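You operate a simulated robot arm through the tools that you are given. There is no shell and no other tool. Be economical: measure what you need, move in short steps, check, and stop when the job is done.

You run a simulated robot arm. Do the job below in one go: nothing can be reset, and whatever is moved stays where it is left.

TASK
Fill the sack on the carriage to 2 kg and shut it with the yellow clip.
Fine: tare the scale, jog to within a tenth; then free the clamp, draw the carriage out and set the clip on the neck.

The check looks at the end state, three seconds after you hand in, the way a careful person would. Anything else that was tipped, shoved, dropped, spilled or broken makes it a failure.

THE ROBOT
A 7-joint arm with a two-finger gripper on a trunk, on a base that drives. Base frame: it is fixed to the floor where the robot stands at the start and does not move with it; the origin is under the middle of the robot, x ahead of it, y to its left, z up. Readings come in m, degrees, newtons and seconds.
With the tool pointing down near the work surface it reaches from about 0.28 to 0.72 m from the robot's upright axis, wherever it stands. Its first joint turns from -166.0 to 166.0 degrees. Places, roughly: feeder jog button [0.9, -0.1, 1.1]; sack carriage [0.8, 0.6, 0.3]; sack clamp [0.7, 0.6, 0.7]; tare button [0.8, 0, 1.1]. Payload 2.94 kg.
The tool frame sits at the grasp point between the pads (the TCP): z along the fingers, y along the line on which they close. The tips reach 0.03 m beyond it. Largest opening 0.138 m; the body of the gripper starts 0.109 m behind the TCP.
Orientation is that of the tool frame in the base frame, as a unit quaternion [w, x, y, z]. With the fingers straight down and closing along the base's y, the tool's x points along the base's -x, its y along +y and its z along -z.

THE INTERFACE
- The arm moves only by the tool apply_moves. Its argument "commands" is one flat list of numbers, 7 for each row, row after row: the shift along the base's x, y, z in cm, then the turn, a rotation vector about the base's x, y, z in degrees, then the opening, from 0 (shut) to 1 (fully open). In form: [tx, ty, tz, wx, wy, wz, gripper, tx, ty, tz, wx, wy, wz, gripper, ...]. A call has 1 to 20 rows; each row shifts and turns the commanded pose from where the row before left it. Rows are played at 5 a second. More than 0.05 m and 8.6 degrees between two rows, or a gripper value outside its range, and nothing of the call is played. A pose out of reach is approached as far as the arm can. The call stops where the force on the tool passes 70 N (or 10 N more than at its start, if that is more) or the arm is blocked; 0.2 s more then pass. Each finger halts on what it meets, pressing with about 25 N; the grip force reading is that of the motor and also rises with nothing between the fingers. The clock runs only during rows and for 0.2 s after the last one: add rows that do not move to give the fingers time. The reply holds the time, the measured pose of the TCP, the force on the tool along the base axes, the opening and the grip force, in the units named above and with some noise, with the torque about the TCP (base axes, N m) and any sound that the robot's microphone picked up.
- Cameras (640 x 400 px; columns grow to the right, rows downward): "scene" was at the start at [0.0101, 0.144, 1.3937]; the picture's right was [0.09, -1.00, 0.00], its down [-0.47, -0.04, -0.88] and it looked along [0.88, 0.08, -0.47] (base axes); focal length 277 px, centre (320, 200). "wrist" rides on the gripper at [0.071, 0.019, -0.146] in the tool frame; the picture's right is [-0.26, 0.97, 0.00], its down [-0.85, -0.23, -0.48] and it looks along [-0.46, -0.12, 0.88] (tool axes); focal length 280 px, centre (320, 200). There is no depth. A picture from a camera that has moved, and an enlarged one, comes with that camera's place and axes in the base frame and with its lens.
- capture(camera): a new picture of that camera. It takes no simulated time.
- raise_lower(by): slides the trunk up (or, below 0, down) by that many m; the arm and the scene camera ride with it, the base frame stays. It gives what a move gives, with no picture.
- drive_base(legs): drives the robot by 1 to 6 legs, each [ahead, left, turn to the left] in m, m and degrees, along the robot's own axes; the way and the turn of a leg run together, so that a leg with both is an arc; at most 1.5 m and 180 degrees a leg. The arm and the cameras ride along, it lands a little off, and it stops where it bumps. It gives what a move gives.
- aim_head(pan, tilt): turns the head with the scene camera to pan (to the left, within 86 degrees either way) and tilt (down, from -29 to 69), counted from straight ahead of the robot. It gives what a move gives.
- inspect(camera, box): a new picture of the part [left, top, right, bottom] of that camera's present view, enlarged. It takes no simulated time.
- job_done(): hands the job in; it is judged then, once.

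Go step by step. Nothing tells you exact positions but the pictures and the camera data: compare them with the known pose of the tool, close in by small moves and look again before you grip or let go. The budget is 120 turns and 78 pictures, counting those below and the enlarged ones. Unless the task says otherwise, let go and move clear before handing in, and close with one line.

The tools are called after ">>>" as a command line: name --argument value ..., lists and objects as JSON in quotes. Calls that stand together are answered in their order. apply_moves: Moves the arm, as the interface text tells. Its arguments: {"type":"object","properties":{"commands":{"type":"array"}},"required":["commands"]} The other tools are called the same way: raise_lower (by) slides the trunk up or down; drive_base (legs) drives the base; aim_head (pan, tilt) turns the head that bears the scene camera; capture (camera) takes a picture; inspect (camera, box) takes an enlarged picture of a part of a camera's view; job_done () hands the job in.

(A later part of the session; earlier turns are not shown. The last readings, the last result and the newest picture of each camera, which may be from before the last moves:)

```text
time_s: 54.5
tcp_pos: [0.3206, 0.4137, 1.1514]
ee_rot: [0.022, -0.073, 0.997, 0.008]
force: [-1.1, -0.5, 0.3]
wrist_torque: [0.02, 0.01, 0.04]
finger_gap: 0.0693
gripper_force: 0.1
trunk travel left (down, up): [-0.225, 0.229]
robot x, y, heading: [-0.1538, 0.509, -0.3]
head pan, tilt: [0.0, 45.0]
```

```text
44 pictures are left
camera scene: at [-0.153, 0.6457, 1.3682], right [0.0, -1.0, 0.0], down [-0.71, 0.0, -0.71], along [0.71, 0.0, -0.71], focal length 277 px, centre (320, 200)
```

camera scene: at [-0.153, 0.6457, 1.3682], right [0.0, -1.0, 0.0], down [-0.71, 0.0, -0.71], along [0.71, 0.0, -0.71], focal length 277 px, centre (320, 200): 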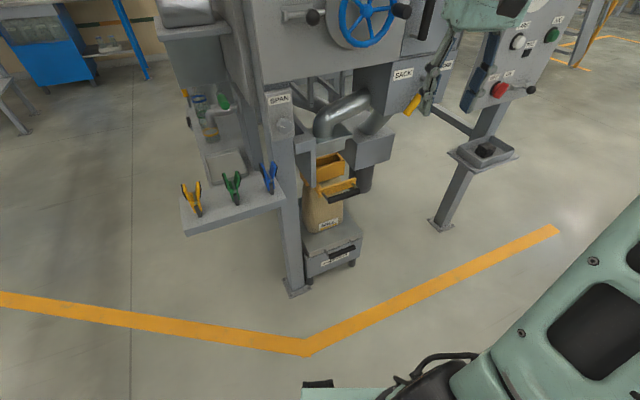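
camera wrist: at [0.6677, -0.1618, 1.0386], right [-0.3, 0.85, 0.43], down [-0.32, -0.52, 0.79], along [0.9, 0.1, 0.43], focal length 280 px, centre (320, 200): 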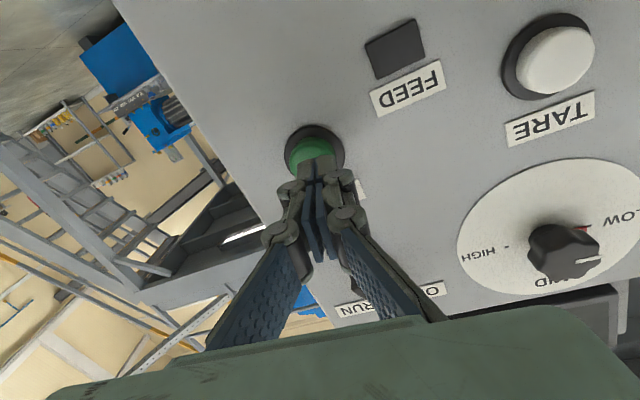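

I now have: carriage handle near (0.577, 0.546, 0.30), clamp handle near (0.60, 0.576, 0.65), yellow clip near (0.377, 0.99, 0.84). I zoom in on the clamp and on the clips.

>>> inspect --camera "scene" --box '[280, 130, 390, 300]'

>>> inspect --camera "scene" --box '[170, 150, 300, 240]'

```text
2.35 times, centred on (335, 215) of scene
camera zoom: at [-0.153, 0.6457, 1.3682], right [0.0, -1.0, 0.0], down [-0.71, 0.0, -0.71], along [0.71, 0.0, -0.71], focal length 652 px, centre (285, 165)
```

zoom: 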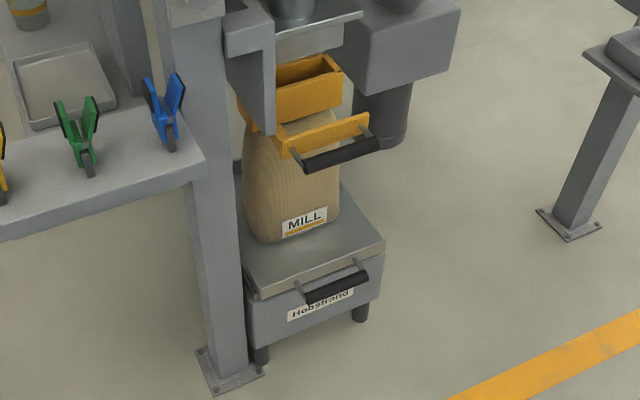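

```text
4.44 times, centred on (235, 195) of scene
camera zoom: at [-0.153, 0.6457, 1.3682], right [0.0, -1.0, 0.0], down [-0.71, 0.0, -0.71], along [0.71, 0.0, -0.71], focal length 1231 px, centre (698, 222)
```

zoom: 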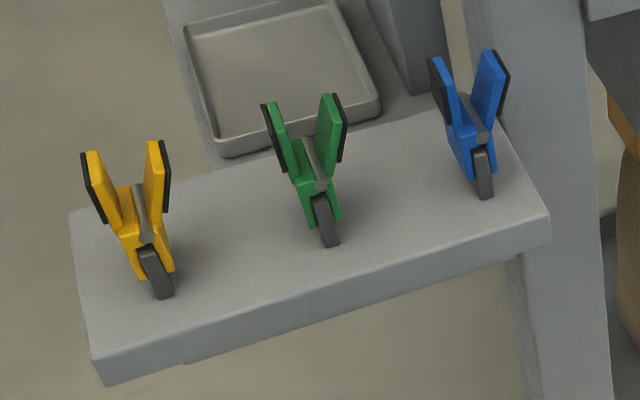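

The whole machine is turned about 25° (front normal ≈ (-0.91, -0.42)). I lower the trunk, then yaw the gripper so it closes in the plane across the handles.

>>> raise_lower --by -0.2

>>> apply_moves --commands '[0, 0.5, -2, 0, 0, -8.2, 0.5, 0, 0.5, -2, 0, 0, -8.2, 0.5, 0, 0.5, -2, 0, 0, -8.2, 0.5, 0, 0.5, -2, 0, 0, -8.2, 0.5, 0, 0.5, -2, 0, 0, -8.2, 0.5, 0, 0.5, -1, 0, 0, -8.2, 0.5, 0, 0.5, -1, 0, 0, -8.2, 0.5, 0, 0.5, 0, 0, 0, -8.2, 0.5, 0, 0, 0, 0, 0, 0, 0.5]'

>>> capture --camera "wrist"

```text
time_s: 56.6
tcp_pos: [0.3202, 0.4142, 0.9527]
ee_rot: [0.022, -0.074, 0.997, 0.007]
force: [0.2, -0.4, 0.8]
wrist_torque: [-0.01, 0.01, 0.0]
finger_gap: 0.0692
gripper_force: 0.0
trunk travel left (down, up): [-0.025, 0.429]
robot x, y, heading: [-0.1569, 0.5072, -0.2]
head pan, tilt: [0.0, 45.0]
```

```text
time_s: 58.6
tcp_pos: [0.322, 0.4547, 0.8317]
ee_rot: [0.022, 0.479, 0.877, -0.005]
force: [-0.1, 0.1, 0.5]
wrist_torque: [0.01, -0.02, -0.01]
finger_gap: 0.0691
gripper_force: 0.1
trunk travel left (down, up): [-0.025, 0.429]
robot x, y, heading: [-0.1528, 0.5066, -0.3]
head pan, tilt: [0.0, 45.0]
```

```text
41 pictures are left
camera wrist: at [0.2936, 0.5278, 0.9753], right [0.95, 0.3, 0.02], down [0.25, -0.82, 0.51], along [0.17, -0.48, -0.86], focal length 280 px, centre (320, 200)
```

wrist: 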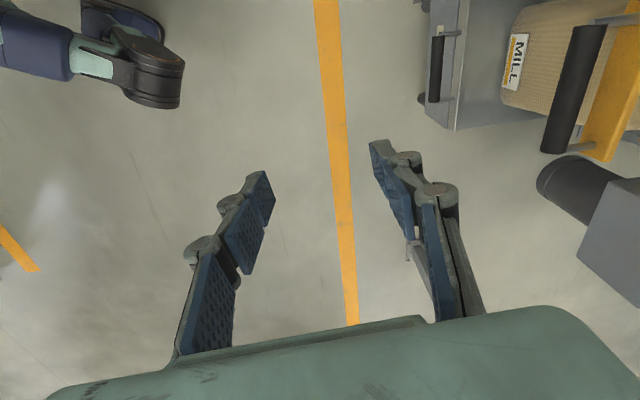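

The handle positions check out from this view. I pitch the gripper nearly level (about 15° down), facing the clamp handle at a standoff of 12 cm.

>>> apply_moves --commands '[1, 0.5, -1.3, 3.17, -6.8, -3.7, 0.5, 1, 0.5, -1.3, 3.17, -6.8, -3.7, 0.5, 1.2, 0.5, -1.3, 3.17, -6.8, 0, 0.5, 1.2, 0.5, -1.3, 3.17, -6.8, 0, 0.5, 1.2, 0.5, -1.3, 3.17, -6.8, 0, 0.5, 1.4, 0.5, -1.4, 3.17, -6.8, 0, 0.5, 1.7, 0.5, -1.4, 3.17, -6.8, 0, 0.5, 1.7, 0.5, -1.4, 3.17, -6.8, 0, 0.5, 1.7, 0.5, -1.4, 3.17, -6.8, 0, 0.5, 1.7, 0.6, -1.4, 3.17, -6.8, 0, 0.5, 0, 0, 0, 0, 0, 0, 0.5]'

>>> capture --camera "wrist"

>>> capture --camera "scene"

```text
time_s: 61.0
tcp_pos: [0.4596, 0.5042, 0.697]
ee_rot: [0.352, 0.436, 0.657, 0.504]
force: [0.3, -0.9, 0.0]
wrist_torque: [0.0, -0.01, 0.02]
finger_gap: 0.0688
gripper_force: 0.1
trunk travel left (down, up): [-0.025, 0.429]
robot x, y, heading: [-0.1558, 0.5116, -0.1]
head pan, tilt: [0.0, 45.0]
```

```text
40 pictures are left
camera wrist: at [0.3059, 0.5215, 0.7497], right [0.31, -0.13, 0.94], down [-0.16, -0.98, -0.09], along [0.94, -0.13, -0.33], focal length 280 px, centre (320, 200)
```

wrist: 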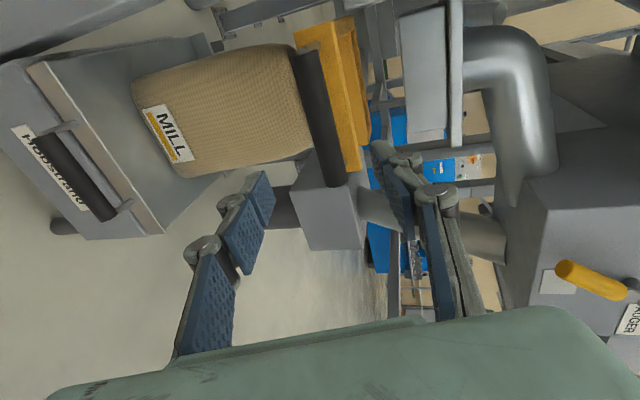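

```text
39 pictures are left
camera scene: at [-0.153, 0.6456, 1.1682], right [0.0, -1.0, 0.0], down [-0.71, 0.0, -0.71], along [0.71, 0.0, -0.71], focal length 277 px, centre (320, 200)
```

scene: 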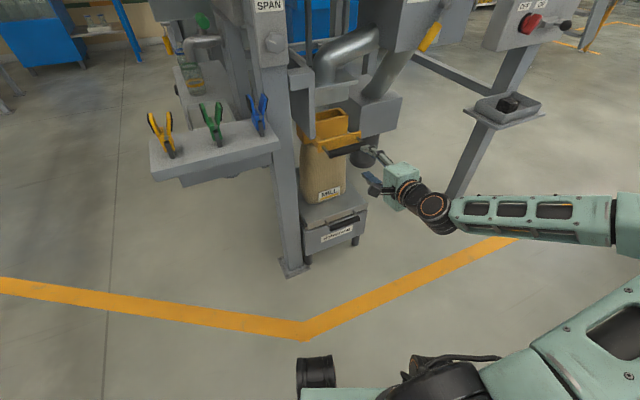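

The handle centre I take to be (0.578, 0.566, 0.665), with the gripper in line. I move on until it lies between the fingers.

>>> apply_moves --commands '[1, 1.9, -1, 0, 0, 0, 0.5, 2.5, 1, -0.6, 0, 0, 0, 0.5, 2.5, 1, -0.5, 0, 0, 0, 0.5, 2, 0.8, -0.4, 0, 0, 0, 0.5, 0, 0, 0, 0, 0, 0, 0.5]'

>>> capture --camera "wrist"

```text
time_s: 62.2
tcp_pos: [0.5407, 0.5519, 0.6713]
ee_rot: [0.352, 0.437, 0.658, 0.502]
force: [0.2, -0.6, 0.5]
wrist_torque: [-0.01, 0.01, -0.01]
finger_gap: 0.0691
gripper_force: 0.0
trunk travel left (down, up): [-0.025, 0.429]
robot x, y, heading: [-0.1552, 0.5098, -0.0]
head pan, tilt: [0.0, 45.0]
```

```text
38 pictures are left
camera wrist: at [0.3869, 0.5683, 0.7251], right [0.31, -0.13, 0.94], down [-0.16, -0.98, -0.09], along [0.94, -0.13, -0.33], focal length 280 px, centre (320, 200)
```

wrist: 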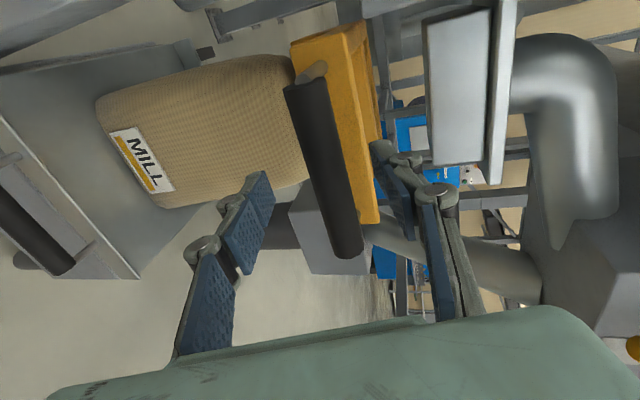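

The handle runs between the fingers in line. I advance the last 3 cm and close on it.

>>> apply_moves --commands '[1.4, 0.55, -0.2, 0, 0, 0, 0.5, 1.3, 0.5, -0.2, 0, 0, 0, 0.5, 0, 0, 0, 0, 0, 0, 0.2, 0, 0, 0, 0, 0, 0, 0.1, 0, 0, 0, 0, 0, 0, 0.1, 0, 0, 0, 0, 0, 0, 0.1]'

>>> capture --camera "wrist"

```text
time_s: 63.6
tcp_pos: [0.5678, 0.564, 0.6691]
ee_rot: [0.353, 0.436, 0.657, 0.504]
force: [12.9, 6.0, 8.2]
wrist_torque: [0.45, 0.24, -0.12]
finger_gap: 0.0228
gripper_force: 45.5
trunk travel left (down, up): [-0.025, 0.429]
robot x, y, heading: [-0.152, 0.509, -0.3]
head pan, tilt: [0.0, 45.0]
```

```text
37 pictures are left
camera wrist: at [0.4137, 0.5794, 0.7227], right [0.31, -0.13, 0.94], down [-0.17, -0.98, -0.09], along [0.94, -0.13, -0.33], focal length 280 px, centre (320, 200)
```

wrist: 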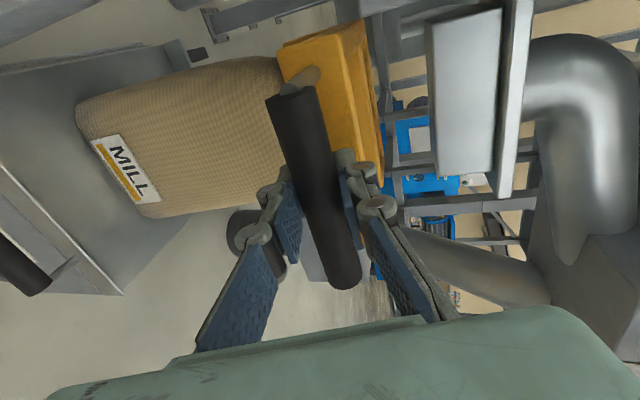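

The handle is gripped. I try a small pull outward and read the force to learn how the clamp moves.

>>> apply_moves --commands '[-0.45, -0.21, 0, 0, 0, 0, 0.1, -0.45, -0.21, 0, 0, 0, 0, 0.1, 0, 0, 0, 0, 0, 0, 0.1]'

```text
time_s: 64.5
tcp_pos: [0.5566, 0.559, 0.6699]
ee_rot: [0.352, 0.435, 0.658, 0.504]
force: [13.3, 7.9, 14.6]
wrist_torque: [0.1, 0.03, -0.1]
finger_gap: 0.0273
gripper_force: 10.3
trunk travel left (down, up): [-0.025, 0.429]
robot x, y, heading: [-0.154, 0.5078, -0.3]
head pan, tilt: [0.0, 45.0]
```

It moved about 1 cm with a 15 N resistance. I grip fully and look.

>>> apply_moves --commands '[0, 0, 0, 0, 0, 0, 0, 0, 0, 0, 0, 0, 0, 0, 0, 0, 0, 0, 0, 0, 0]'

>>> capture --camera "wrist"

```text
time_s: 65.2
tcp_pos: [0.5569, 0.5604, 0.672]
ee_rot: [0.353, 0.435, 0.656, 0.505]
force: [10.0, 6.4, 18.9]
wrist_torque: [0.44, 0.06, -0.1]
finger_gap: 0.0234
gripper_force: 44.8
trunk travel left (down, up): [-0.025, 0.429]
robot x, y, heading: [-0.1545, 0.5085, -0.4]
head pan, tilt: [0.0, 45.0]
```

```text
36 pictures are left
camera wrist: at [0.4034, 0.5756, 0.7247], right [0.31, -0.14, 0.94], down [-0.16, -0.98, -0.09], along [0.94, -0.13, -0.32], focal length 280 px, centre (320, 200)
```

wrist: 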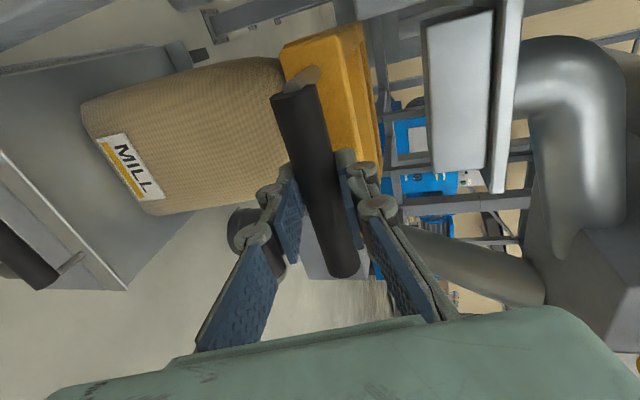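

The handle pushes up on the tool, which suggests it swings upward. I try lifting in small steps.

>>> apply_moves --commands '[0, 0, 0.7, 0, 0, 0, 0, 0, 0, 0.7, 0, 0, 0, 0, 0, 0, 0.7, 0, 0, 0, 0, 0, 0, 0, 0, 0, 0, 0]'

>>> capture --camera "wrist"

```text
time_s: 66.2
tcp_pos: [0.5574, 0.5601, 0.6884]
ee_rot: [0.35, 0.437, 0.66, 0.502]
force: [3.9, 5.8, -4.8]
wrist_torque: [0.45, 0.53, 0.12]
finger_gap: 0.0235
gripper_force: 44.6
trunk travel left (down, up): [-0.025, 0.429]
robot x, y, heading: [-0.1549, 0.5084, 0.0]
head pan, tilt: [0.0, 45.0]
```

```text
35 pictures are left
camera wrist: at [0.4038, 0.5756, 0.7416], right [0.31, -0.13, 0.94], down [-0.16, -0.98, -0.09], along [0.94, -0.13, -0.33], focal length 280 px, centre (320, 200)
```

wrist: 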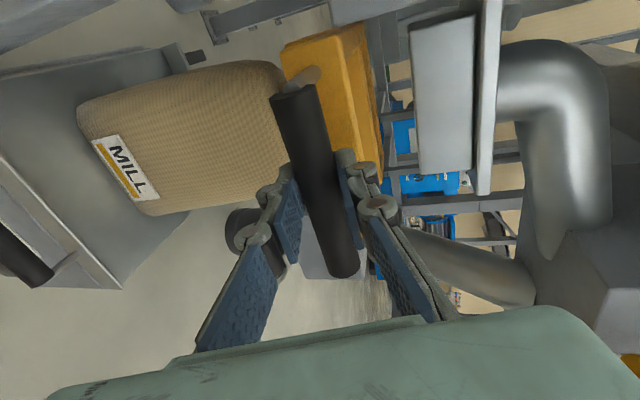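

The frame seems to have come up with the handle. I check from the head camera what moved.

>>> inspect --camera "scene" --box '[270, 80, 430, 270]'

```text
2.11 times, centred on (350, 175) of scene
camera zoom: at [-0.1522, 0.6459, 1.1681], right [0.0, -1.0, 0.0], down [-0.71, 0.0, -0.71], along [0.71, 0.0, -0.71], focal length 583 px, centre (257, 253)
```

zoom: 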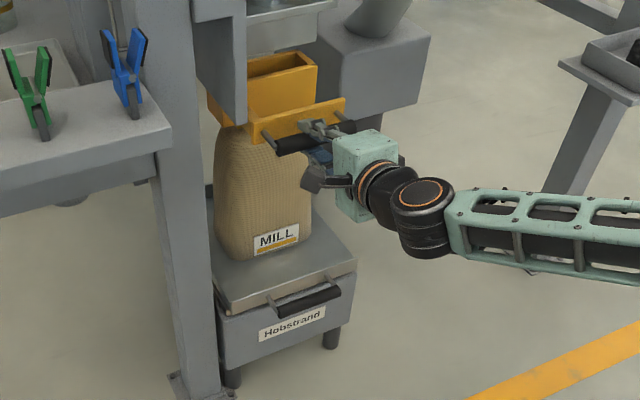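

The sack is still seated on the carriage; only the clamp bar moves. I go on lifting in small steps while watching force.

>>> apply_moves --commands '[0, 0, 0.7, 0, 0, 0, 0, 0, 0, 0.7, 0, 0, 0, 0, 0, 0, 0.7, 0, 0, 0, 0, 0, 0, 0, 0, 0, 0, 0]'

>>> inspect --camera "scene" --box '[270, 80, 430, 270]'

```text
time_s: 67.2
tcp_pos: [0.5569, 0.5596, 0.7103]
ee_rot: [0.352, 0.436, 0.658, 0.503]
force: [5.1, 5.0, -3.8]
wrist_torque: [0.48, 0.28, -0.03]
finger_gap: 0.0235
gripper_force: 45.0
trunk travel left (down, up): [-0.025, 0.429]
robot x, y, heading: [-0.1549, 0.5102, -0.4]
head pan, tilt: [0.0, 45.0]
```

```text
2.11 times, centred on (350, 175) of scene
camera zoom: at [-0.1522, 0.6459, 1.1682], right [0.0, -1.0, 0.0], down [-0.71, 0.0, -0.71], along [0.71, 0.0, -0.71], focal length 583 px, centre (257, 253)
```

zoom: 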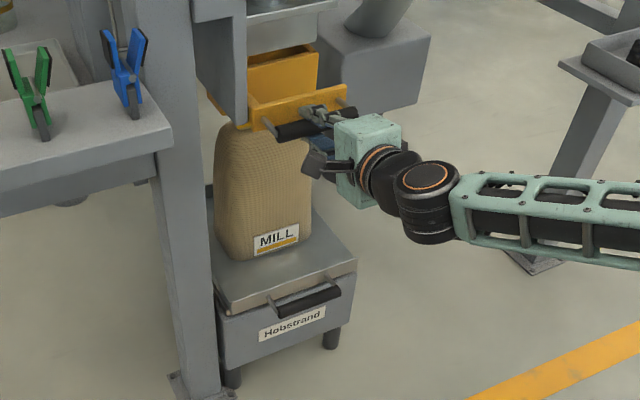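

The clamp bar lifts easily. I keep going up.

>>> apply_moves --commands '[0.1, 0.05, 0.9, 0, 0, 0, 0, 0.1, 0.05, 0.9, 0, 0, 0, 0, 0.1, 0.05, 0.9, 0, 0, 0, 0, 0.1, 0.05, 0.9, 0, 0, 0, 0, 0, 0, 0, 0, 0, 0, 0]'

>>> inspect --camera "scene" --box '[270, 80, 430, 270]'

```text
time_s: 68.5
tcp_pos: [0.5567, 0.5584, 0.7277]
ee_rot: [0.341, 0.442, 0.665, 0.495]
force: [-33.8, -5.8, -55.2]
wrist_torque: [-0.09, 0.45, -0.02]
finger_gap: 0.0235
gripper_force: 44.6
trunk travel left (down, up): [-0.025, 0.429]
robot x, y, heading: [-0.1561, 0.511, -0.1]
head pan, tilt: [0.0, 45.0]
```

```text
2.11 times, centred on (350, 175) of scene
camera zoom: at [-0.1495, 0.6456, 1.1677], right [0.0, -1.0, 0.0], down [-0.71, 0.0, -0.7], along [0.7, 0.0, -0.71], focal length 583 px, centre (257, 253)
```

zoom: 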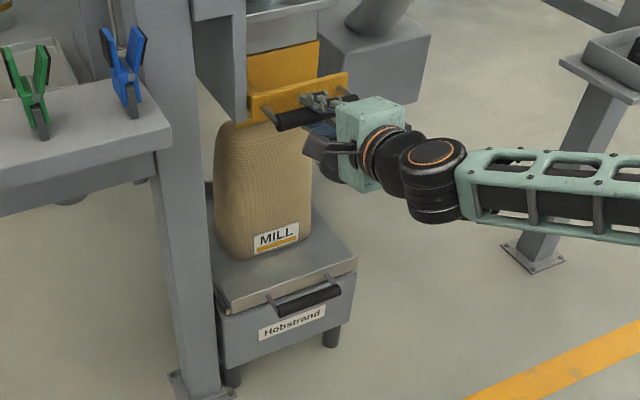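

The force jumped, so the clamp is at its upper stop. I relieve the strain and check whether it stays up.

>>> apply_moves --commands '[-0.2, -0.1, -0.8, 0, 0, 0, 0, -0.2, -0.1, -0.4, 0, 0, 0, 0, 0, 0, 0, 0, 0, 0, 0]'

>>> capture --camera "wrist"

```text
time_s: 69.2
tcp_pos: [0.5579, 0.5596, 0.727]
ee_rot: [0.348, 0.438, 0.661, 0.5]
force: [-4.0, 6.5, -29.3]
wrist_torque: [0.42, 0.49, -0.15]
finger_gap: 0.0235
gripper_force: 45.2
trunk travel left (down, up): [-0.025, 0.429]
robot x, y, heading: [-0.1555, 0.5115, -0.3]
head pan, tilt: [0.0, 45.0]
```

```text
31 pictures are left
camera wrist: at [0.4044, 0.5757, 0.7825], right [0.32, -0.13, 0.94], down [-0.16, -0.98, -0.08], along [0.93, -0.13, -0.34], focal length 280 px, centre (320, 200)
```

wrist: 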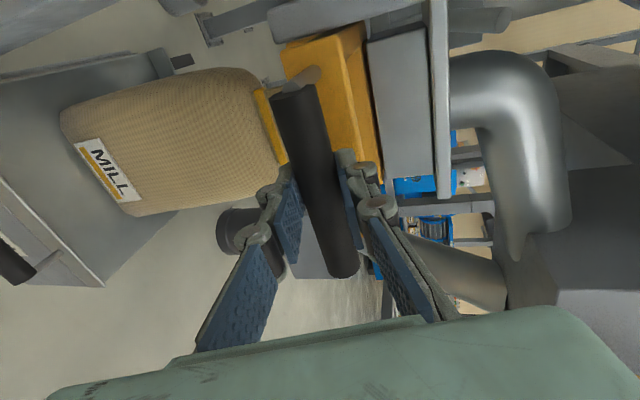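

The frame is up against its stop. I relieve the rest of the strain and open the fingers gently to see whether it stays.

>>> apply_moves --commands '[0, 0, -0.3, 0, 0, 0, 0, 0, 0, -0.3, 0, 0, 0, 0, 0, 0, 0, 0, 0, 0, 0.25, 0, 0, 0, 0, 0, 0, 0.35, 0, 0, 0, 0, 0, 0, 0.35]'

>>> capture --camera "wrist"

```text
time_s: 70.5
tcp_pos: [0.5562, 0.5579, 0.7272]
ee_rot: [0.353, 0.436, 0.658, 0.502]
force: [0.1, -0.4, 0.0]
wrist_torque: [0.0, 0.02, -0.02]
finger_gap: 0.0485
gripper_force: 0.0
trunk travel left (down, up): [-0.025, 0.429]
robot x, y, heading: [-0.1511, 0.51, -0.4]
head pan, tilt: [0.0, 45.0]
```

```text
30 pictures are left
camera wrist: at [0.4034, 0.574, 0.7814], right [0.31, -0.13, 0.94], down [-0.17, -0.98, -0.09], along [0.94, -0.13, -0.33], focal length 280 px, centre (320, 200)
```

wrist: 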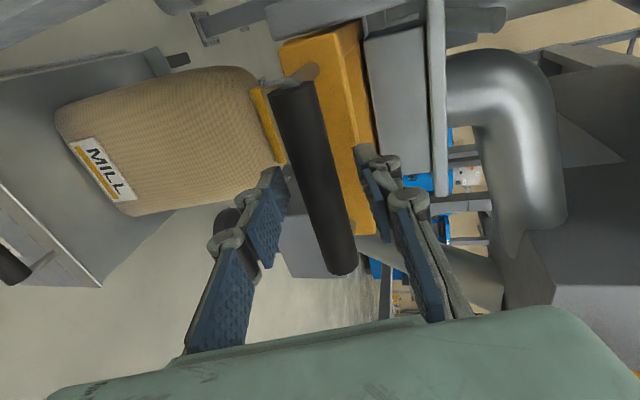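

The clamp stays up on its own. I back out clear of the handle, then go down in front of the carriage handle.

>>> apply_moves --commands '[-2.7, -1.1, 0, 0, 0, 0, 0.5, -2.7, -1.1, 0, 0, 0, 0, 0.5, -2.7, -1.1, 0, 0, 0, 0, 0.5, -2.7, -1.1, 0, 0, 0, 0, 0.5, 0, 0, -4, 0, 0, 0, 0.5, 0, 0, -4, 0, 0, 0, 0.5, 0, 0, -4, 0, 0, 0, 0.5, 0, 0, -4, 0, 0, 0, 0.5, 0, 0, -4, 0, 0, 0, 0.5, 0, 0, -4, 0, 0, 0, 0.5, 0, 0, -4, 0, 0, 0, 0.5, 0, 0, -4, 0, 0, 0, 0.5, 0, 0, -4, 0, 0, 0, 0.5, 0, 0, -3, 0, 0, 0, 0.5, 0, 0, 0, 0, 0, 0, 0.5]'

>>> capture --camera "wrist"

```text
time_s: 73.7
tcp_pos: [0.4579, 0.5098, 0.4592]
ee_rot: [0.351, 0.437, 0.658, 0.502]
force: [-0.2, 1.1, 0.1]
wrist_torque: [-0.04, 0.01, 0.01]
finger_gap: 0.069
gripper_force: 0.0
out of reach, approached as far as the arm can: row 11, 12, 13, 14
trunk travel left (down, up): [-0.025, 0.429]
robot x, y, heading: [-0.1553, 0.5105, -0.0]
head pan, tilt: [0.0, 45.0]
```

```text
29 pictures are left
camera wrist: at [0.3043, 0.5259, 0.5125], right [0.31, -0.13, 0.94], down [-0.16, -0.98, -0.08], along [0.94, -0.13, -0.33], focal length 280 px, centre (320, 200)
```

wrist: 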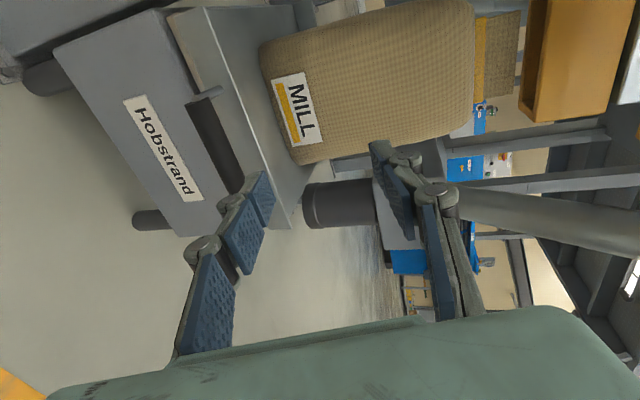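

The sack is clearly freed: its neck with the yellow band stands below the raised frame. The level tool can't get low enough, so I pitch it down about 60° for the carriage handle and read where it goes.

>>> apply_moves --commands '[0, 0, 0, -2.8, 7.13, 0.6, 0.5, 0, 0, 0, -2.8, 7.13, 0.6, 0.5, 0, 0, 0, -2.8, 7.13, 0.6, 0.5, 0, 0, 0, -2.8, 7.13, 0.6, 0.5, 0, 0, 0, -2.8, 7.13, 0.6, 0.4, 0, 0, 0, -2.8, 7.13, 0.6, 0.4, 0, 0, 0, 0, 0, 0, 0.4]'

```text
time_s: 75.2
tcp_pos: [0.4617, 0.5085, 0.4577]
ee_rot: [0.149, 0.512, 0.812, 0.237]
force: [-0.3, 0.4, 0.7]
wrist_torque: [-0.01, -0.01, 0.03]
finger_gap: 0.055
gripper_force: 0.0
trunk travel left (down, up): [-0.025, 0.429]
robot x, y, heading: [-0.1537, 0.5098, -0.3]
head pan, tilt: [0.0, 45.0]
```

The tool points about 57° down now. I move to 10 cm off the handle and look.

>>> apply_moves --commands '[1.5, 0.5, -2, 0, 0, 0, 0.4, 1.5, 0.5, -2, 0, 0, 0, 0.4, 1.5, 0.4, -1.8, 0, 0, 0, 0.4, 1, 0.3, 0, 0, 0, 0, 0.4, 0, 0, 0, 0, 0, 0, 0.4]'

>>> capture --camera "wrist"

```text
time_s: 76.5
tcp_pos: [0.5135, 0.5284, 0.3995]
ee_rot: [0.132, 0.514, 0.819, 0.221]
force: [0.7, 0.4, 0.0]
wrist_torque: [-0.01, -0.04, 0.0]
finger_gap: 0.0553
gripper_force: 0.1
trunk travel left (down, up): [-0.025, 0.429]
robot x, y, heading: [-0.1531, 0.5118, -0.2]
head pan, tilt: [0.0, 45.0]
```

```text
28 pictures are left
camera wrist: at [0.4335, 0.5663, 0.5371], right [0.87, 0.12, 0.48], down [-0.02, -0.96, 0.29], along [0.49, -0.26, -0.83], focal length 280 px, centre (320, 200)
```

wrist: 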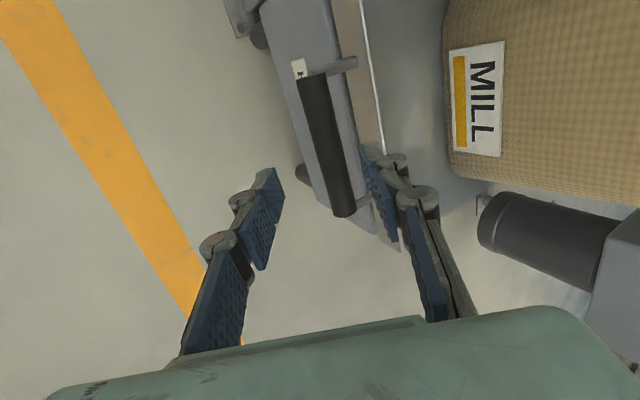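

The handle lies ahead between the fingers, centre about (0.571, 0.548, 0.304). I narrow the opening to fit the gap behind it and go halfway down.

>>> apply_moves --commands '[1.5, 0.5, -1.9, 0, 0, 0, 0.28, 1.3, 0.45, -1.9, 0, 0, 0, 0.28, 1, 0.35, -1.7, 0, 0, 0, 0.28, 0, 0, 0, 0, 0, 0, 0.28]'

>>> capture --camera "wrist"

```text
time_s: 77.5
tcp_pos: [0.5531, 0.5428, 0.345]
ee_rot: [0.132, 0.514, 0.818, 0.221]
force: [0.0, 0.1, 0.5]
wrist_torque: [-0.01, -0.02, 0.0]
finger_gap: 0.0386
gripper_force: 0.0
trunk travel left (down, up): [-0.025, 0.429]
robot x, y, heading: [-0.1514, 0.5071, -0.2]
head pan, tilt: [0.0, 45.0]
```

```text
27 pictures are left
camera wrist: at [0.4726, 0.5802, 0.4819], right [0.87, 0.12, 0.48], down [-0.02, -0.96, 0.29], along [0.49, -0.26, -0.83], focal length 280 px, centre (320, 200)
```

wrist: 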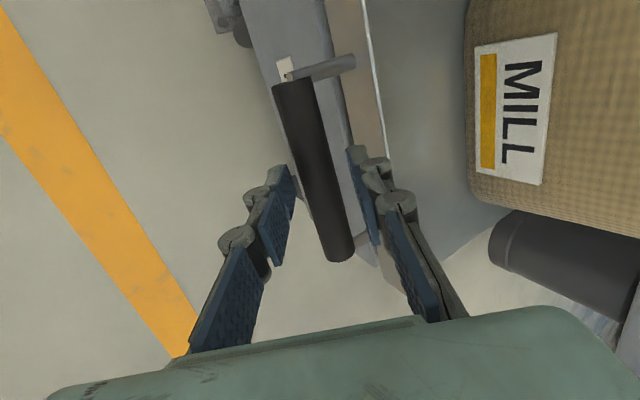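

The fingers straddle the handle. I go down in small steps so that the tips just pass it, then close.

>>> apply_moves --commands '[0.4, 0.1, -0.9, 0, 0, 0, 0.28, 0.4, 0.1, -0.9, 0, 0, 0, 0.28, 0.2, 0, -0.8, 0, 0, 0, 0.28, 0, 0, 0, 0, 0, 0, 0.28]'

>>> capture --camera "wrist"

```text
time_s: 78.5
tcp_pos: [0.5602, 0.5445, 0.327]
ee_rot: [0.132, 0.514, 0.818, 0.221]
force: [-0.3, 0.5, 0.5]
wrist_torque: [0.0, -0.01, 0.01]
finger_gap: 0.0385
gripper_force: 0.1
out of reach, approached as far as the arm can: row 3
trunk travel left (down, up): [-0.025, 0.429]
robot x, y, heading: [-0.1517, 0.5082, 0.0]
head pan, tilt: [0.0, 45.0]
```

```text
26 pictures are left
camera wrist: at [0.4801, 0.5826, 0.4654], right [0.87, 0.13, 0.48], down [-0.02, -0.96, 0.29], along [0.49, -0.26, -0.83], focal length 280 px, centre (320, 200)
```

wrist: 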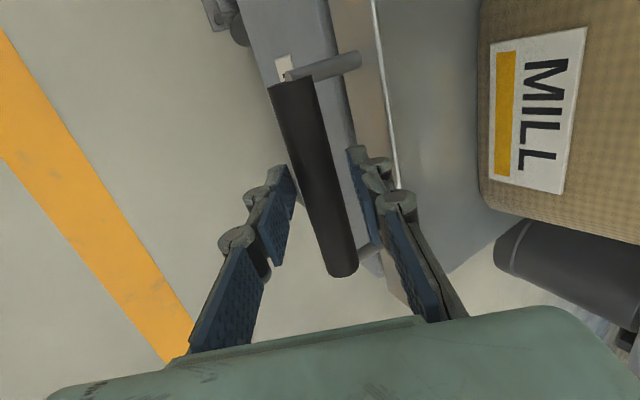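

The arm is at its lower limit but the trunk has 2.5 cm left. I lower the trunk 1.2 cm so the handle sits between the tips, and close.

>>> raise_lower --by -0.012

>>> apply_moves --commands '[0, 0, 0, 0, 0, 0, 0.15, 0, 0, 0, 0, 0, 0, 0, 0, 0, 0, 0, 0, 0, 0, 0, 0, 0, 0, 0, 0, 0]'

>>> capture --camera "wrist"

```text
time_s: 79.0
tcp_pos: [0.5598, 0.5451, 0.3164]
ee_rot: [0.131, 0.514, 0.818, 0.222]
force: [-0.3, 0.0, 0.0]
wrist_torque: [0.0, 0.02, -0.01]
finger_gap: 0.0386
gripper_force: 0.1
trunk travel left (down, up): [-0.013, 0.441]
robot x, y, heading: [-0.1547, 0.5077, -0.0]
head pan, tilt: [0.0, 45.0]
```

```text
time_s: 80.0
tcp_pos: [0.561, 0.5446, 0.3167]
ee_rot: [0.133, 0.514, 0.818, 0.223]
force: [4.1, 2.3, 10.4]
wrist_torque: [0.24, 0.02, -0.24]
finger_gap: 0.0233
gripper_force: 45.6
trunk travel left (down, up): [-0.013, 0.441]
robot x, y, heading: [-0.1558, 0.5107, -0.2]
head pan, tilt: [0.0, 45.0]
```

```text
25 pictures are left
camera wrist: at [0.4805, 0.583, 0.4552], right [0.87, 0.12, 0.48], down [-0.02, -0.96, 0.29], along [0.49, -0.26, -0.83], focal length 280 px, centre (320, 200)
```

wrist: 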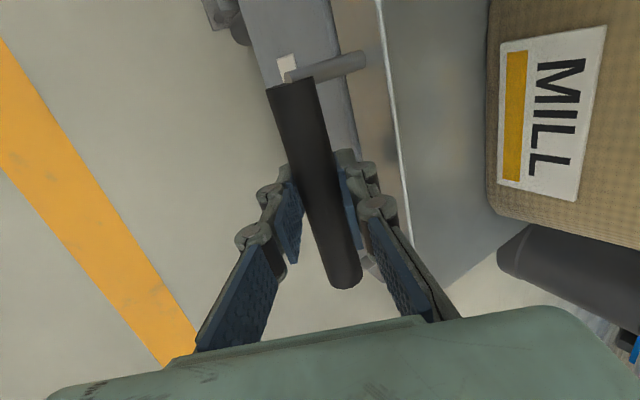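

The carriage handle is gripped. I pull outward along the machine's normal, 5 cm at first, gently.

>>> apply_moves --commands '[-0.5, -0.23, 0, 0, 0, 0, 0, -0.7, -0.33, 0, 0, 0, 0, 0, -0.9, -0.42, 0, 0, 0, 0, 0, -0.9, -0.42, 0, 0, 0, 0, 0, -0.9, -0.42, 0, 0, 0, 0, 0, -0.7, -0.33, 0, 0, 0, 0, 0, 0, 0, 0, 0, 0, 0, 0]'

>>> capture --camera "scene"

```text
time_s: 81.7
tcp_pos: [0.5168, 0.5227, 0.318]
ee_rot: [0.133, 0.514, 0.818, 0.222]
force: [1.5, 0.3, 20.7]
wrist_torque: [0.11, 0.0, -0.18]
finger_gap: 0.023
gripper_force: 44.9
trunk travel left (down, up): [-0.013, 0.441]
robot x, y, heading: [-0.1526, 0.5109, -0.3]
head pan, tilt: [0.0, 45.0]
```

```text
24 pictures are left
camera scene: at [-0.1551, 0.6455, 1.1563], right [0.0, -1.0, 0.0], down [-0.71, 0.0, -0.71], along [0.71, 0.0, -0.71], focal length 277 px, centre (320, 200)
```

scene: 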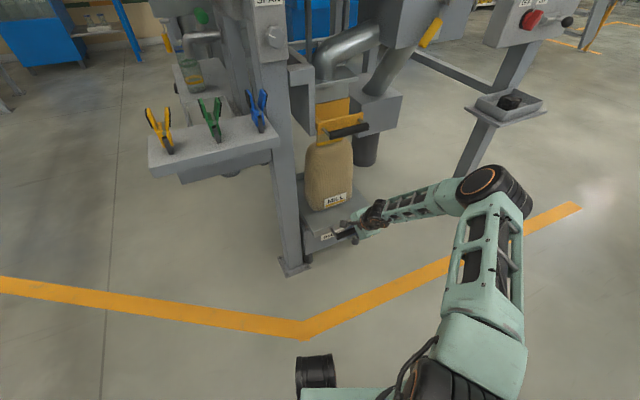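

The carriage slides out easily with the sack upright. I pull a further 15 cm.

>>> apply_moves --commands '[-0.9, -0.42, 0.1, 0, 0, 0, 0, -1.2, -0.56, 0.1, 0, 0, 0, 0, -1.4, -0.65, 0, 0, 0, 0, 0, -1.4, -0.65, 0, 0, 0, 0, 0, -1.4, -0.65, 0, 0, 0, 0, 0, -1.4, -0.65, 0, 0, 0, 0, 0, -1.4, -0.65, 0, 0, 0, 0, 0, -1.4, -0.65, 0, 0, 0, 0, 0, -1.4, -0.65, 0, 0, 0, 0, 0, -1.1, -0.5, 0, 0, 0, 0, 0, -0.7, -0.3, 0, 0, 0, 0, 0, 0, 0, 0, 0, 0, 0, 0]'

>>> capture --camera "scene"

```text
time_s: 84.2
tcp_pos: [0.3801, 0.4604, 0.3183]
ee_rot: [0.132, 0.514, 0.818, 0.221]
force: [3.0, -3.5, 1.3]
wrist_torque: [0.13, 0.06, -0.29]
finger_gap: 0.0234
gripper_force: 45.2
trunk travel left (down, up): [-0.013, 0.441]
robot x, y, heading: [-0.158, 0.5099, -0.1]
head pan, tilt: [0.0, 45.0]
```

```text
23 pictures are left
camera scene: at [-0.1531, 0.6456, 1.1563], right [0.0, -1.0, 0.0], down [-0.71, 0.0, -0.71], along [0.71, 0.0, -0.71], focal length 277 px, centre (320, 200)
```

scene: 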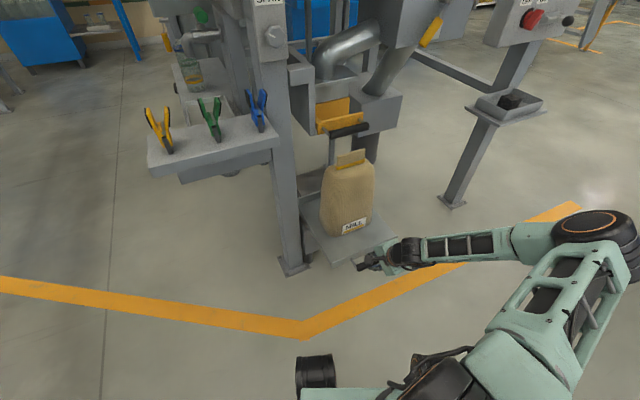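

The sack is out but its neck, about (0.58, 0.54, 0.62), is still under the clamp handle. I pull on, another 13 cm, watching for a stop.

>>> apply_moves --commands '[-0.9, -0.42, 0, 0, 0, 0, 0, -1.2, -0.56, 0, 0, 0, 0, 0, -1.4, -0.65, 0, 0, 0, 0, 0, -1.4, -0.65, 0, 0, 0, 0, 0, -1.4, -0.65, 0, 0, 0, 0, 0, -1.4, -0.65, 0, 0, 0, 0, 0, -1.4, -0.65, 0, 0, 0, 0, 0, -1.4, -0.65, 0, 0, 0, 0, 0, -1.1, -0.5, 0, 0, 0, 0, 0, -0.7, -0.3, 0, 0, 0, 0, 0, 0, 0, 0, 0, 0, 0, 0]'

>>> capture --camera "scene"

```text
time_s: 86.7
tcp_pos: [0.2564, 0.402, 0.3183]
ee_rot: [0.133, 0.515, 0.818, 0.218]
force: [16.3, -9.7, -21.2]
wrist_torque: [0.1, 0.05, -0.33]
finger_gap: 0.0231
gripper_force: 45.3
trunk travel left (down, up): [-0.013, 0.441]
robot x, y, heading: [-0.1529, 0.5111, -0.4]
head pan, tilt: [0.0, 45.0]
```

```text
22 pictures are left
camera scene: at [-0.1516, 0.6452, 1.1562], right [0.0, -1.0, 0.0], down [-0.71, 0.0, -0.71], along [0.71, 0.0, -0.71], focal length 277 px, centre (320, 200)
```

scene: 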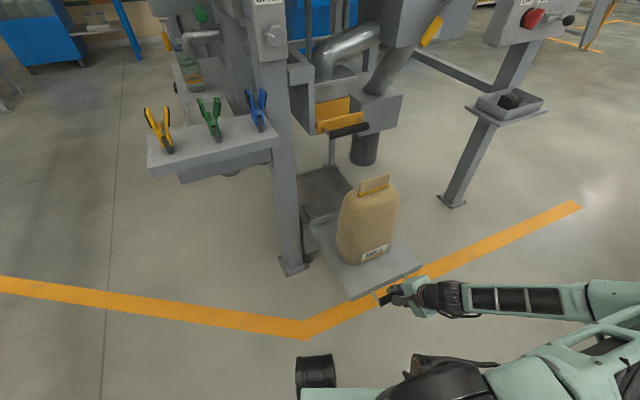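

The neck is now well in front of the clamp. I test a little further to find whether the slide has reached its end.

>>> apply_moves --commands '[-0.45, -0.21, 0, 0, 0, 0, 0, -0.9, -0.42, 0.1, 0, 0, 0, 0, -0.9, -0.42, 0.1, 0, 0, 0, 0, 0, 0, 0, 0, 0, 0, 0]'

```text
time_s: 87.2
tcp_pos: [0.2549, 0.4025, 0.3213]
ee_rot: [0.134, 0.512, 0.818, 0.225]
force: [13.2, 4.9, -26.6]
wrist_torque: [0.3, -0.02, -0.48]
finger_gap: 0.0235
gripper_force: 44.7
trunk travel left (down, up): [-0.013, 0.441]
robot x, y, heading: [-0.1545, 0.5084, -0.3]
head pan, tilt: [0.0, 45.0]
stopped in row 2: the force on the tool passed its limit at 75 N (the readings are from after the stop); the commanded pose is now the measured one
```

The slide is at its end stop: fully drawn out. I open the fingers and back off along the tool axis.

>>> apply_moves --commands '[0, 0, 0, 0, 0, 0, 0.25, 0, 0, 0, 0, 0, 0, 0.28, 0, 0, 0, 0, 0, 0, 0.28, -0.9, -0.45, 1.75, 0, 0, 0, 0.28, -0.9, -0.45, 1.75, 0, 0, 0, 0.28, -0.9, -0.45, 1.75, 0, 0, 0, 0.28, -0.9, -0.45, 1.75, 0, 0, 0, 0.28, 0, -0.5, 3, 0, 0, 0, 0.28, 0, -0.5, 4, 0, 0, 0, 0.28, 0, -0.5, 4, 0, 0, 0, 0.28, 0, 0, 4, 0, 0, 0, 0.28, 0, 0, 4, 0, 0, 0, 0.28]'

>>> capture --camera "scene"

```text
time_s: 89.8
tcp_pos: [0.2185, 0.3717, 0.5812]
ee_rot: [0.134, 0.51, 0.819, 0.225]
force: [0.7, -0.2, -0.4]
wrist_torque: [0.01, 0.0, 0.03]
finger_gap: 0.0387
gripper_force: 0.0
trunk travel left (down, up): [-0.013, 0.441]
robot x, y, heading: [-0.1535, 0.5105, 0.2]
head pan, tilt: [0.0, 45.0]
```

```text
21 pictures are left
camera scene: at [-0.1523, 0.6457, 1.1562], right [0.0, -1.0, 0.0], down [-0.71, 0.0, -0.71], along [0.71, 0.0, -0.71], focal length 277 px, centre (320, 200)
```

scene: 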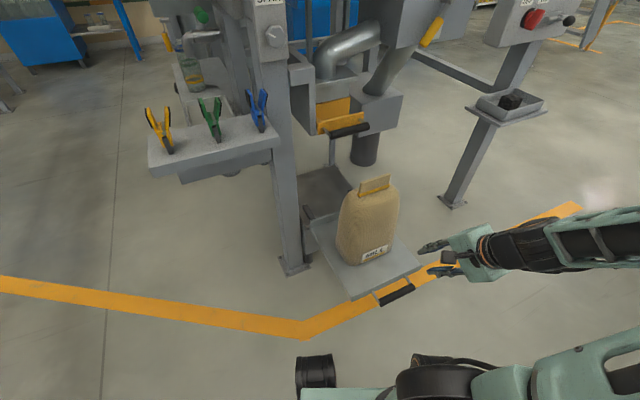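

Next is the yellow clip, near (0.377, 0.99, 0.84). I raise the trunk and drive left so that both the clip and the sack neck are in comfortable reach.

>>> raise_lower --by 0.3

>>> drive_base --legs '[[0, 0.2, 0]]'

>>> apply_moves --commands '[0, 1, 1.5, 4.2, -0.3, 8, 0.55, 0, 1, 1.5, 0, 0, 8, 0.55, 0, 1, 1.5, 0, 0, 8, 0.55, 0, 1, 1.5, 0, 0, 8, 0.55, 0, 1, 1.5, 0, 0, 8, 0.55, 0, 1, 1.5, 0, 0, 8, 0.55, 0, 1, 1, 0, 0, 8, 0.55, 0, 1, 1, 0, 0, 8, 0.55, 0, 1, 0, 0, 0, 8, 0.55, 0, 1, 0, 0, 0, 8, 0.55, 0, 1, 0, 0, 0, 8, 0.55]'

```text
time_s: 92.8
tcp_pos: [0.218, 0.3709, 0.8817]
ee_rot: [0.136, 0.51, 0.819, 0.227]
force: [-0.5, 0.3, 0.1]
wrist_torque: [-0.04, 0.0, -0.01]
finger_gap: 0.0384
gripper_force: 0.0
trunk travel left (down, up): [-0.313, 0.141]
robot x, y, heading: [-0.1547, 0.5126, -0.1]
head pan, tilt: [0.0, 45.0]
```

```text
time_s: 95.2
tcp_pos: [0.2188, 0.569, 0.8818]
ee_rot: [0.136, 0.512, 0.818, 0.225]
force: [0.2, -0.1, 0.1]
wrist_torque: [-0.03, -0.01, -0.02]
finger_gap: 0.0385
gripper_force: 0.0
trunk travel left (down, up): [-0.313, 0.141]
robot x, y, heading: [-0.1527, 0.709, -0.5]
head pan, tilt: [0.0, 45.0]
```

```text
refused: row 1 steps farther than a row can; nothing moved
```

I resend with valid step sizes: tool to vertical, yaw so it closes along the shelf, and move over the yellow clip at a safe height.

>>> apply_moves --commands '[0.5, 2.8, 0.8, -3.4, 6.8, 0, 0.55, 0.5, 2.8, 0.8, -3.4, 6.8, 0, 0.55, 0.5, 2.8, 0.8, -3.4, 6.8, 0, 0.55, 0.5, 2.8, 0.8, -3.4, 6.8, 0, 0.55, 1.1, 2.8, 0.8, 0, 0, 7.9, 0.55, 1.1, 2.8, 0.8, 0, 0, 7.9, 0.55, 1.1, 2.8, 0.8, 0, 0, 7.9, 0.55, 1.1, 2.8, 0.8, 0, 0, 7.9, 0.55, 1.1, 2.8, 0.8, 0, 0, 7.9, 0.55, 1.1, 2.8, 0.8, 0, 0, 7.9, 0.55, 1.1, 2.8, 0.8, 0, 0, 7.9, 0.55, 1.1, 2.8, 0.8, 0, 0, 7.9, 0.55, 1.1, 2.8, 0.8, 0, 0, 7.9, 0.55, 1.1, 2.8, 0.8, 0, 0, 7.9, 0.55, 1.1, 2.8, 0.6, 0, 0, 7.9, 0.55, 0, 0, 0, 0, 0, 0, 0.55]'

>>> capture --camera "wrist"

```text
time_s: 98.5
tcp_pos: [0.3463, 0.9648, 0.9892]
ee_rot: [-0.001, -0.198, 0.98, 0.0]
force: [1.1, 1.3, -1.0]
wrist_torque: [-0.01, 0.02, 0.01]
finger_gap: 0.076
gripper_force: 0.2
out of reach, approached as far as the arm can: row 15
trunk travel left (down, up): [-0.313, 0.141]
robot x, y, heading: [-0.1502, 0.7079, -0.2]
head pan, tilt: [0.0, 45.0]
```

```text
20 pictures are left
camera wrist: at [0.2748, 0.9552, 1.1354], right [-0.13, 0.99, 0.0], down [0.87, 0.12, 0.47], along [0.47, 0.06, -0.88], focal length 280 px, centre (320, 200)
```

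wrist: 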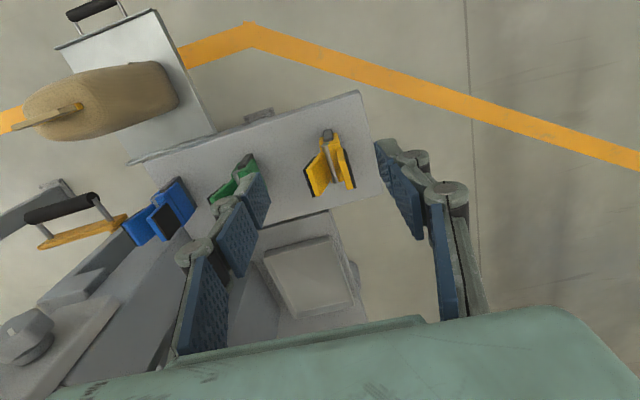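

The yellow clip's lever tops are near (0.385, 0.98, 0.89), and the fingers are open on either side in the right direction. I centre over it a little lower and look.

>>> apply_moves --commands '[1.2, 0.5, -1, 0, 0, 1, 0.55, 1.3, 0.5, -1, 0, 0, 1, 0.55, 1.3, 0.5, -1, 0, 0, 0, 0.55, 0, 0, -1, 0, 0, 0, 0.55, 0, 0, 0, 0, 0, 0, 0.55]'

>>> capture --camera "wrist"

```text
time_s: 99.8
tcp_pos: [0.374, 0.9551, 0.9633]
ee_rot: [-0.001, -0.215, 0.977, 0.001]
force: [0.3, -0.6, -0.2]
wrist_torque: [-0.01, -0.01, -0.01]
finger_gap: 0.0758
gripper_force: 0.0
out of reach, approached as far as the arm can: row 1, 2, 3
trunk travel left (down, up): [-0.313, 0.141]
robot x, y, heading: [-0.1517, 0.7076, -0.5]
head pan, tilt: [0.0, 45.0]
```

```text
19 pictures are left
camera wrist: at [0.3016, 0.943, 1.1098], right [-0.17, 0.99, 0.0], down [0.87, 0.15, 0.47], along [0.47, 0.08, -0.88], focal length 280 px, centre (320, 200)
```

wrist: 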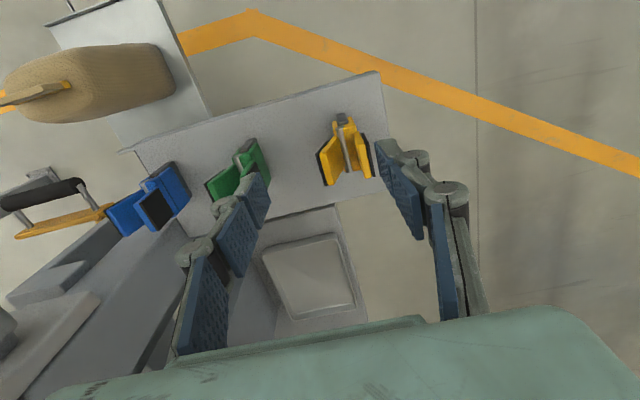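

The arm is reach-limited this high above its shoulder. I raise the trunk 12 cm (the arm rides up, clear of everything), then approach again.

>>> raise_lower --by 0.12

>>> apply_moves --commands '[0, 0, -3, 0, 0, 0, 0.55, 0, 0.5, -3, 0, 0, 0, 0.55, 0.3, 0.8, -3, 0, 0, 0, 0.55, 0.3, 0.8, -3, 0, 0, 0, 0.55, 0.3, 0.8, -1, 0, 0, 0, 0.55, 0, 0, -1, 0, 0, 0, 0.55, 0, 0, 0, 0, 0, 0, 0.55]'

>>> capture --camera "wrist"

```text
time_s: 101.2
tcp_pos: [0.3734, 0.9552, 1.083]
ee_rot: [-0.002, -0.214, 0.977, 0.001]
force: [-0.9, 0.5, 0.5]
wrist_torque: [0.02, 0.01, 0.0]
finger_gap: 0.0759
gripper_force: 0.0
trunk travel left (down, up): [-0.433, 0.021]
robot x, y, heading: [-0.1554, 0.7068, -0.6]
head pan, tilt: [0.0, 45.0]
```

```text
time_s: 102.8
tcp_pos: [0.3732, 0.9608, 0.9928]
ee_rot: [-0.001, -0.214, 0.977, 0.001]
force: [-0.1, 0.6, -0.4]
wrist_torque: [-0.02, 0.01, -0.02]
finger_gap: 0.0759
gripper_force: 0.2
out of reach, approached as far as the arm can: row 2, 3, 4, 5
trunk travel left (down, up): [-0.433, 0.021]
robot x, y, heading: [-0.1549, 0.7073, -0.5]
head pan, tilt: [0.0, 45.0]
```

```text
18 pictures are left
camera wrist: at [0.3016, 0.948, 1.1394], right [-0.17, 0.99, 0.0], down [0.87, 0.15, 0.47], along [0.47, 0.08, -0.88], focal length 280 px, centre (320, 200)
```

wrist: 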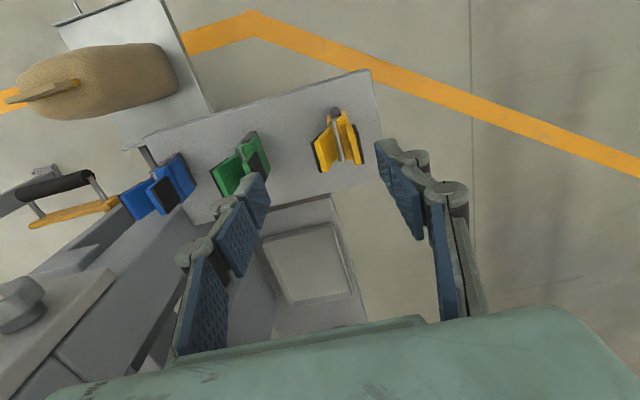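

The limit is on reaching left, not on height, so I drive the base 15 cm further left (gripper above the clips) and bring the arm back right over the clip.

>>> drive_base --legs '[[0, 0.15, 0]]'

>>> apply_moves --commands '[0.2, -3, 0, 0, 0, 0, 0.55, 0.2, -3, 0, 0, 0, 0, 0.55, 0.2, -3, 0, 0, 0, 0, 0.55, 0.2, -3, 0, 0, 0, 0, 0.55, 0, 0, -2, 0, 0, 0, 0.55, 0, 0, -1.5, 0, 0, 0, 0.55, 0, 0, 0, 0, 0, 0, 0.55]'

>>> capture --camera "wrist"

```text
time_s: 104.8
tcp_pos: [0.3735, 1.11, 0.9926]
ee_rot: [-0.002, -0.215, 0.977, 0.001]
force: [-0.5, -0.9, -0.2]
wrist_torque: [-0.02, 0.06, -0.03]
finger_gap: 0.0759
gripper_force: 0.1
trunk travel left (down, up): [-0.433, 0.021]
robot x, y, heading: [-0.1523, 0.8573, -0.5]
head pan, tilt: [0.0, 45.0]
```

```text
time_s: 106.4
tcp_pos: [0.3816, 0.9913, 0.9566]
ee_rot: [-0.001, -0.215, 0.977, 0.001]
force: [0.0, -0.1, -0.3]
wrist_torque: [0.03, 0.02, -0.02]
finger_gap: 0.0759
gripper_force: 0.1
trunk travel left (down, up): [-0.433, 0.021]
robot x, y, heading: [-0.1564, 0.8519, -0.3]
head pan, tilt: [0.0, 45.0]
```

```text
17 pictures are left
camera wrist: at [0.3105, 0.9782, 1.1035], right [-0.17, 0.99, 0.0], down [0.87, 0.15, 0.47], along [0.47, 0.08, -0.88], focal length 280 px, centre (320, 200)
```

wrist: 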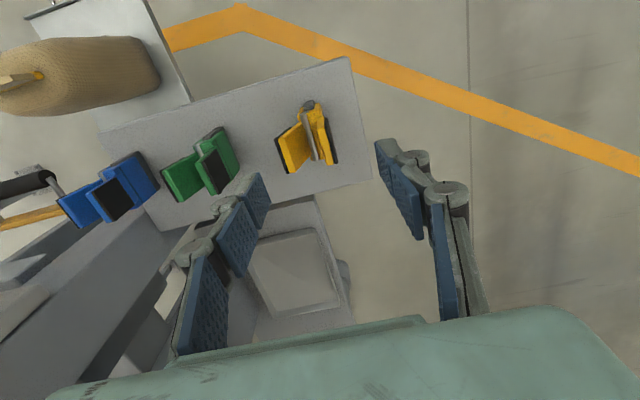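

The yellow clip's lever tops now look to be at about (0.39, 0.984, 0.89). I centre on it, narrow the opening to keep off the green clip, and descend to just around the lever tops.

>>> apply_moves --commands '[0.4, -0.8, 0, 0, 0, 0, 0.5, 0, 0, -2, 0, 0, 0, 0.5, 0, 0, -2, 0, 0, 0, 0.5, 0, 0, -1, 0, 0, 0, 0.5, 0, 0, 0, 0, 0, 0, 0.5]'

>>> capture --camera "wrist"

```text
time_s: 107.6
tcp_pos: [0.3866, 0.9813, 0.9059]
ee_rot: [-0.001, -0.216, 0.976, 0.0]
force: [0.2, -0.3, -0.7]
wrist_torque: [-0.03, 0.02, 0.02]
finger_gap: 0.0692
gripper_force: 0.0
trunk travel left (down, up): [-0.433, 0.021]
robot x, y, heading: [-0.1523, 0.8575, -0.3]
head pan, tilt: [0.0, 45.0]
```

```text
16 pictures are left
camera wrist: at [0.3146, 0.9693, 1.054], right [-0.17, 0.99, 0.0], down [0.87, 0.15, 0.47], along [0.47, 0.08, -0.88], focal length 280 px, centre (320, 200)
```

wrist: 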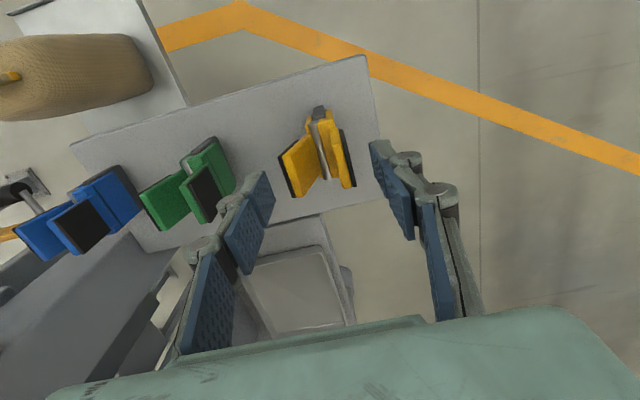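

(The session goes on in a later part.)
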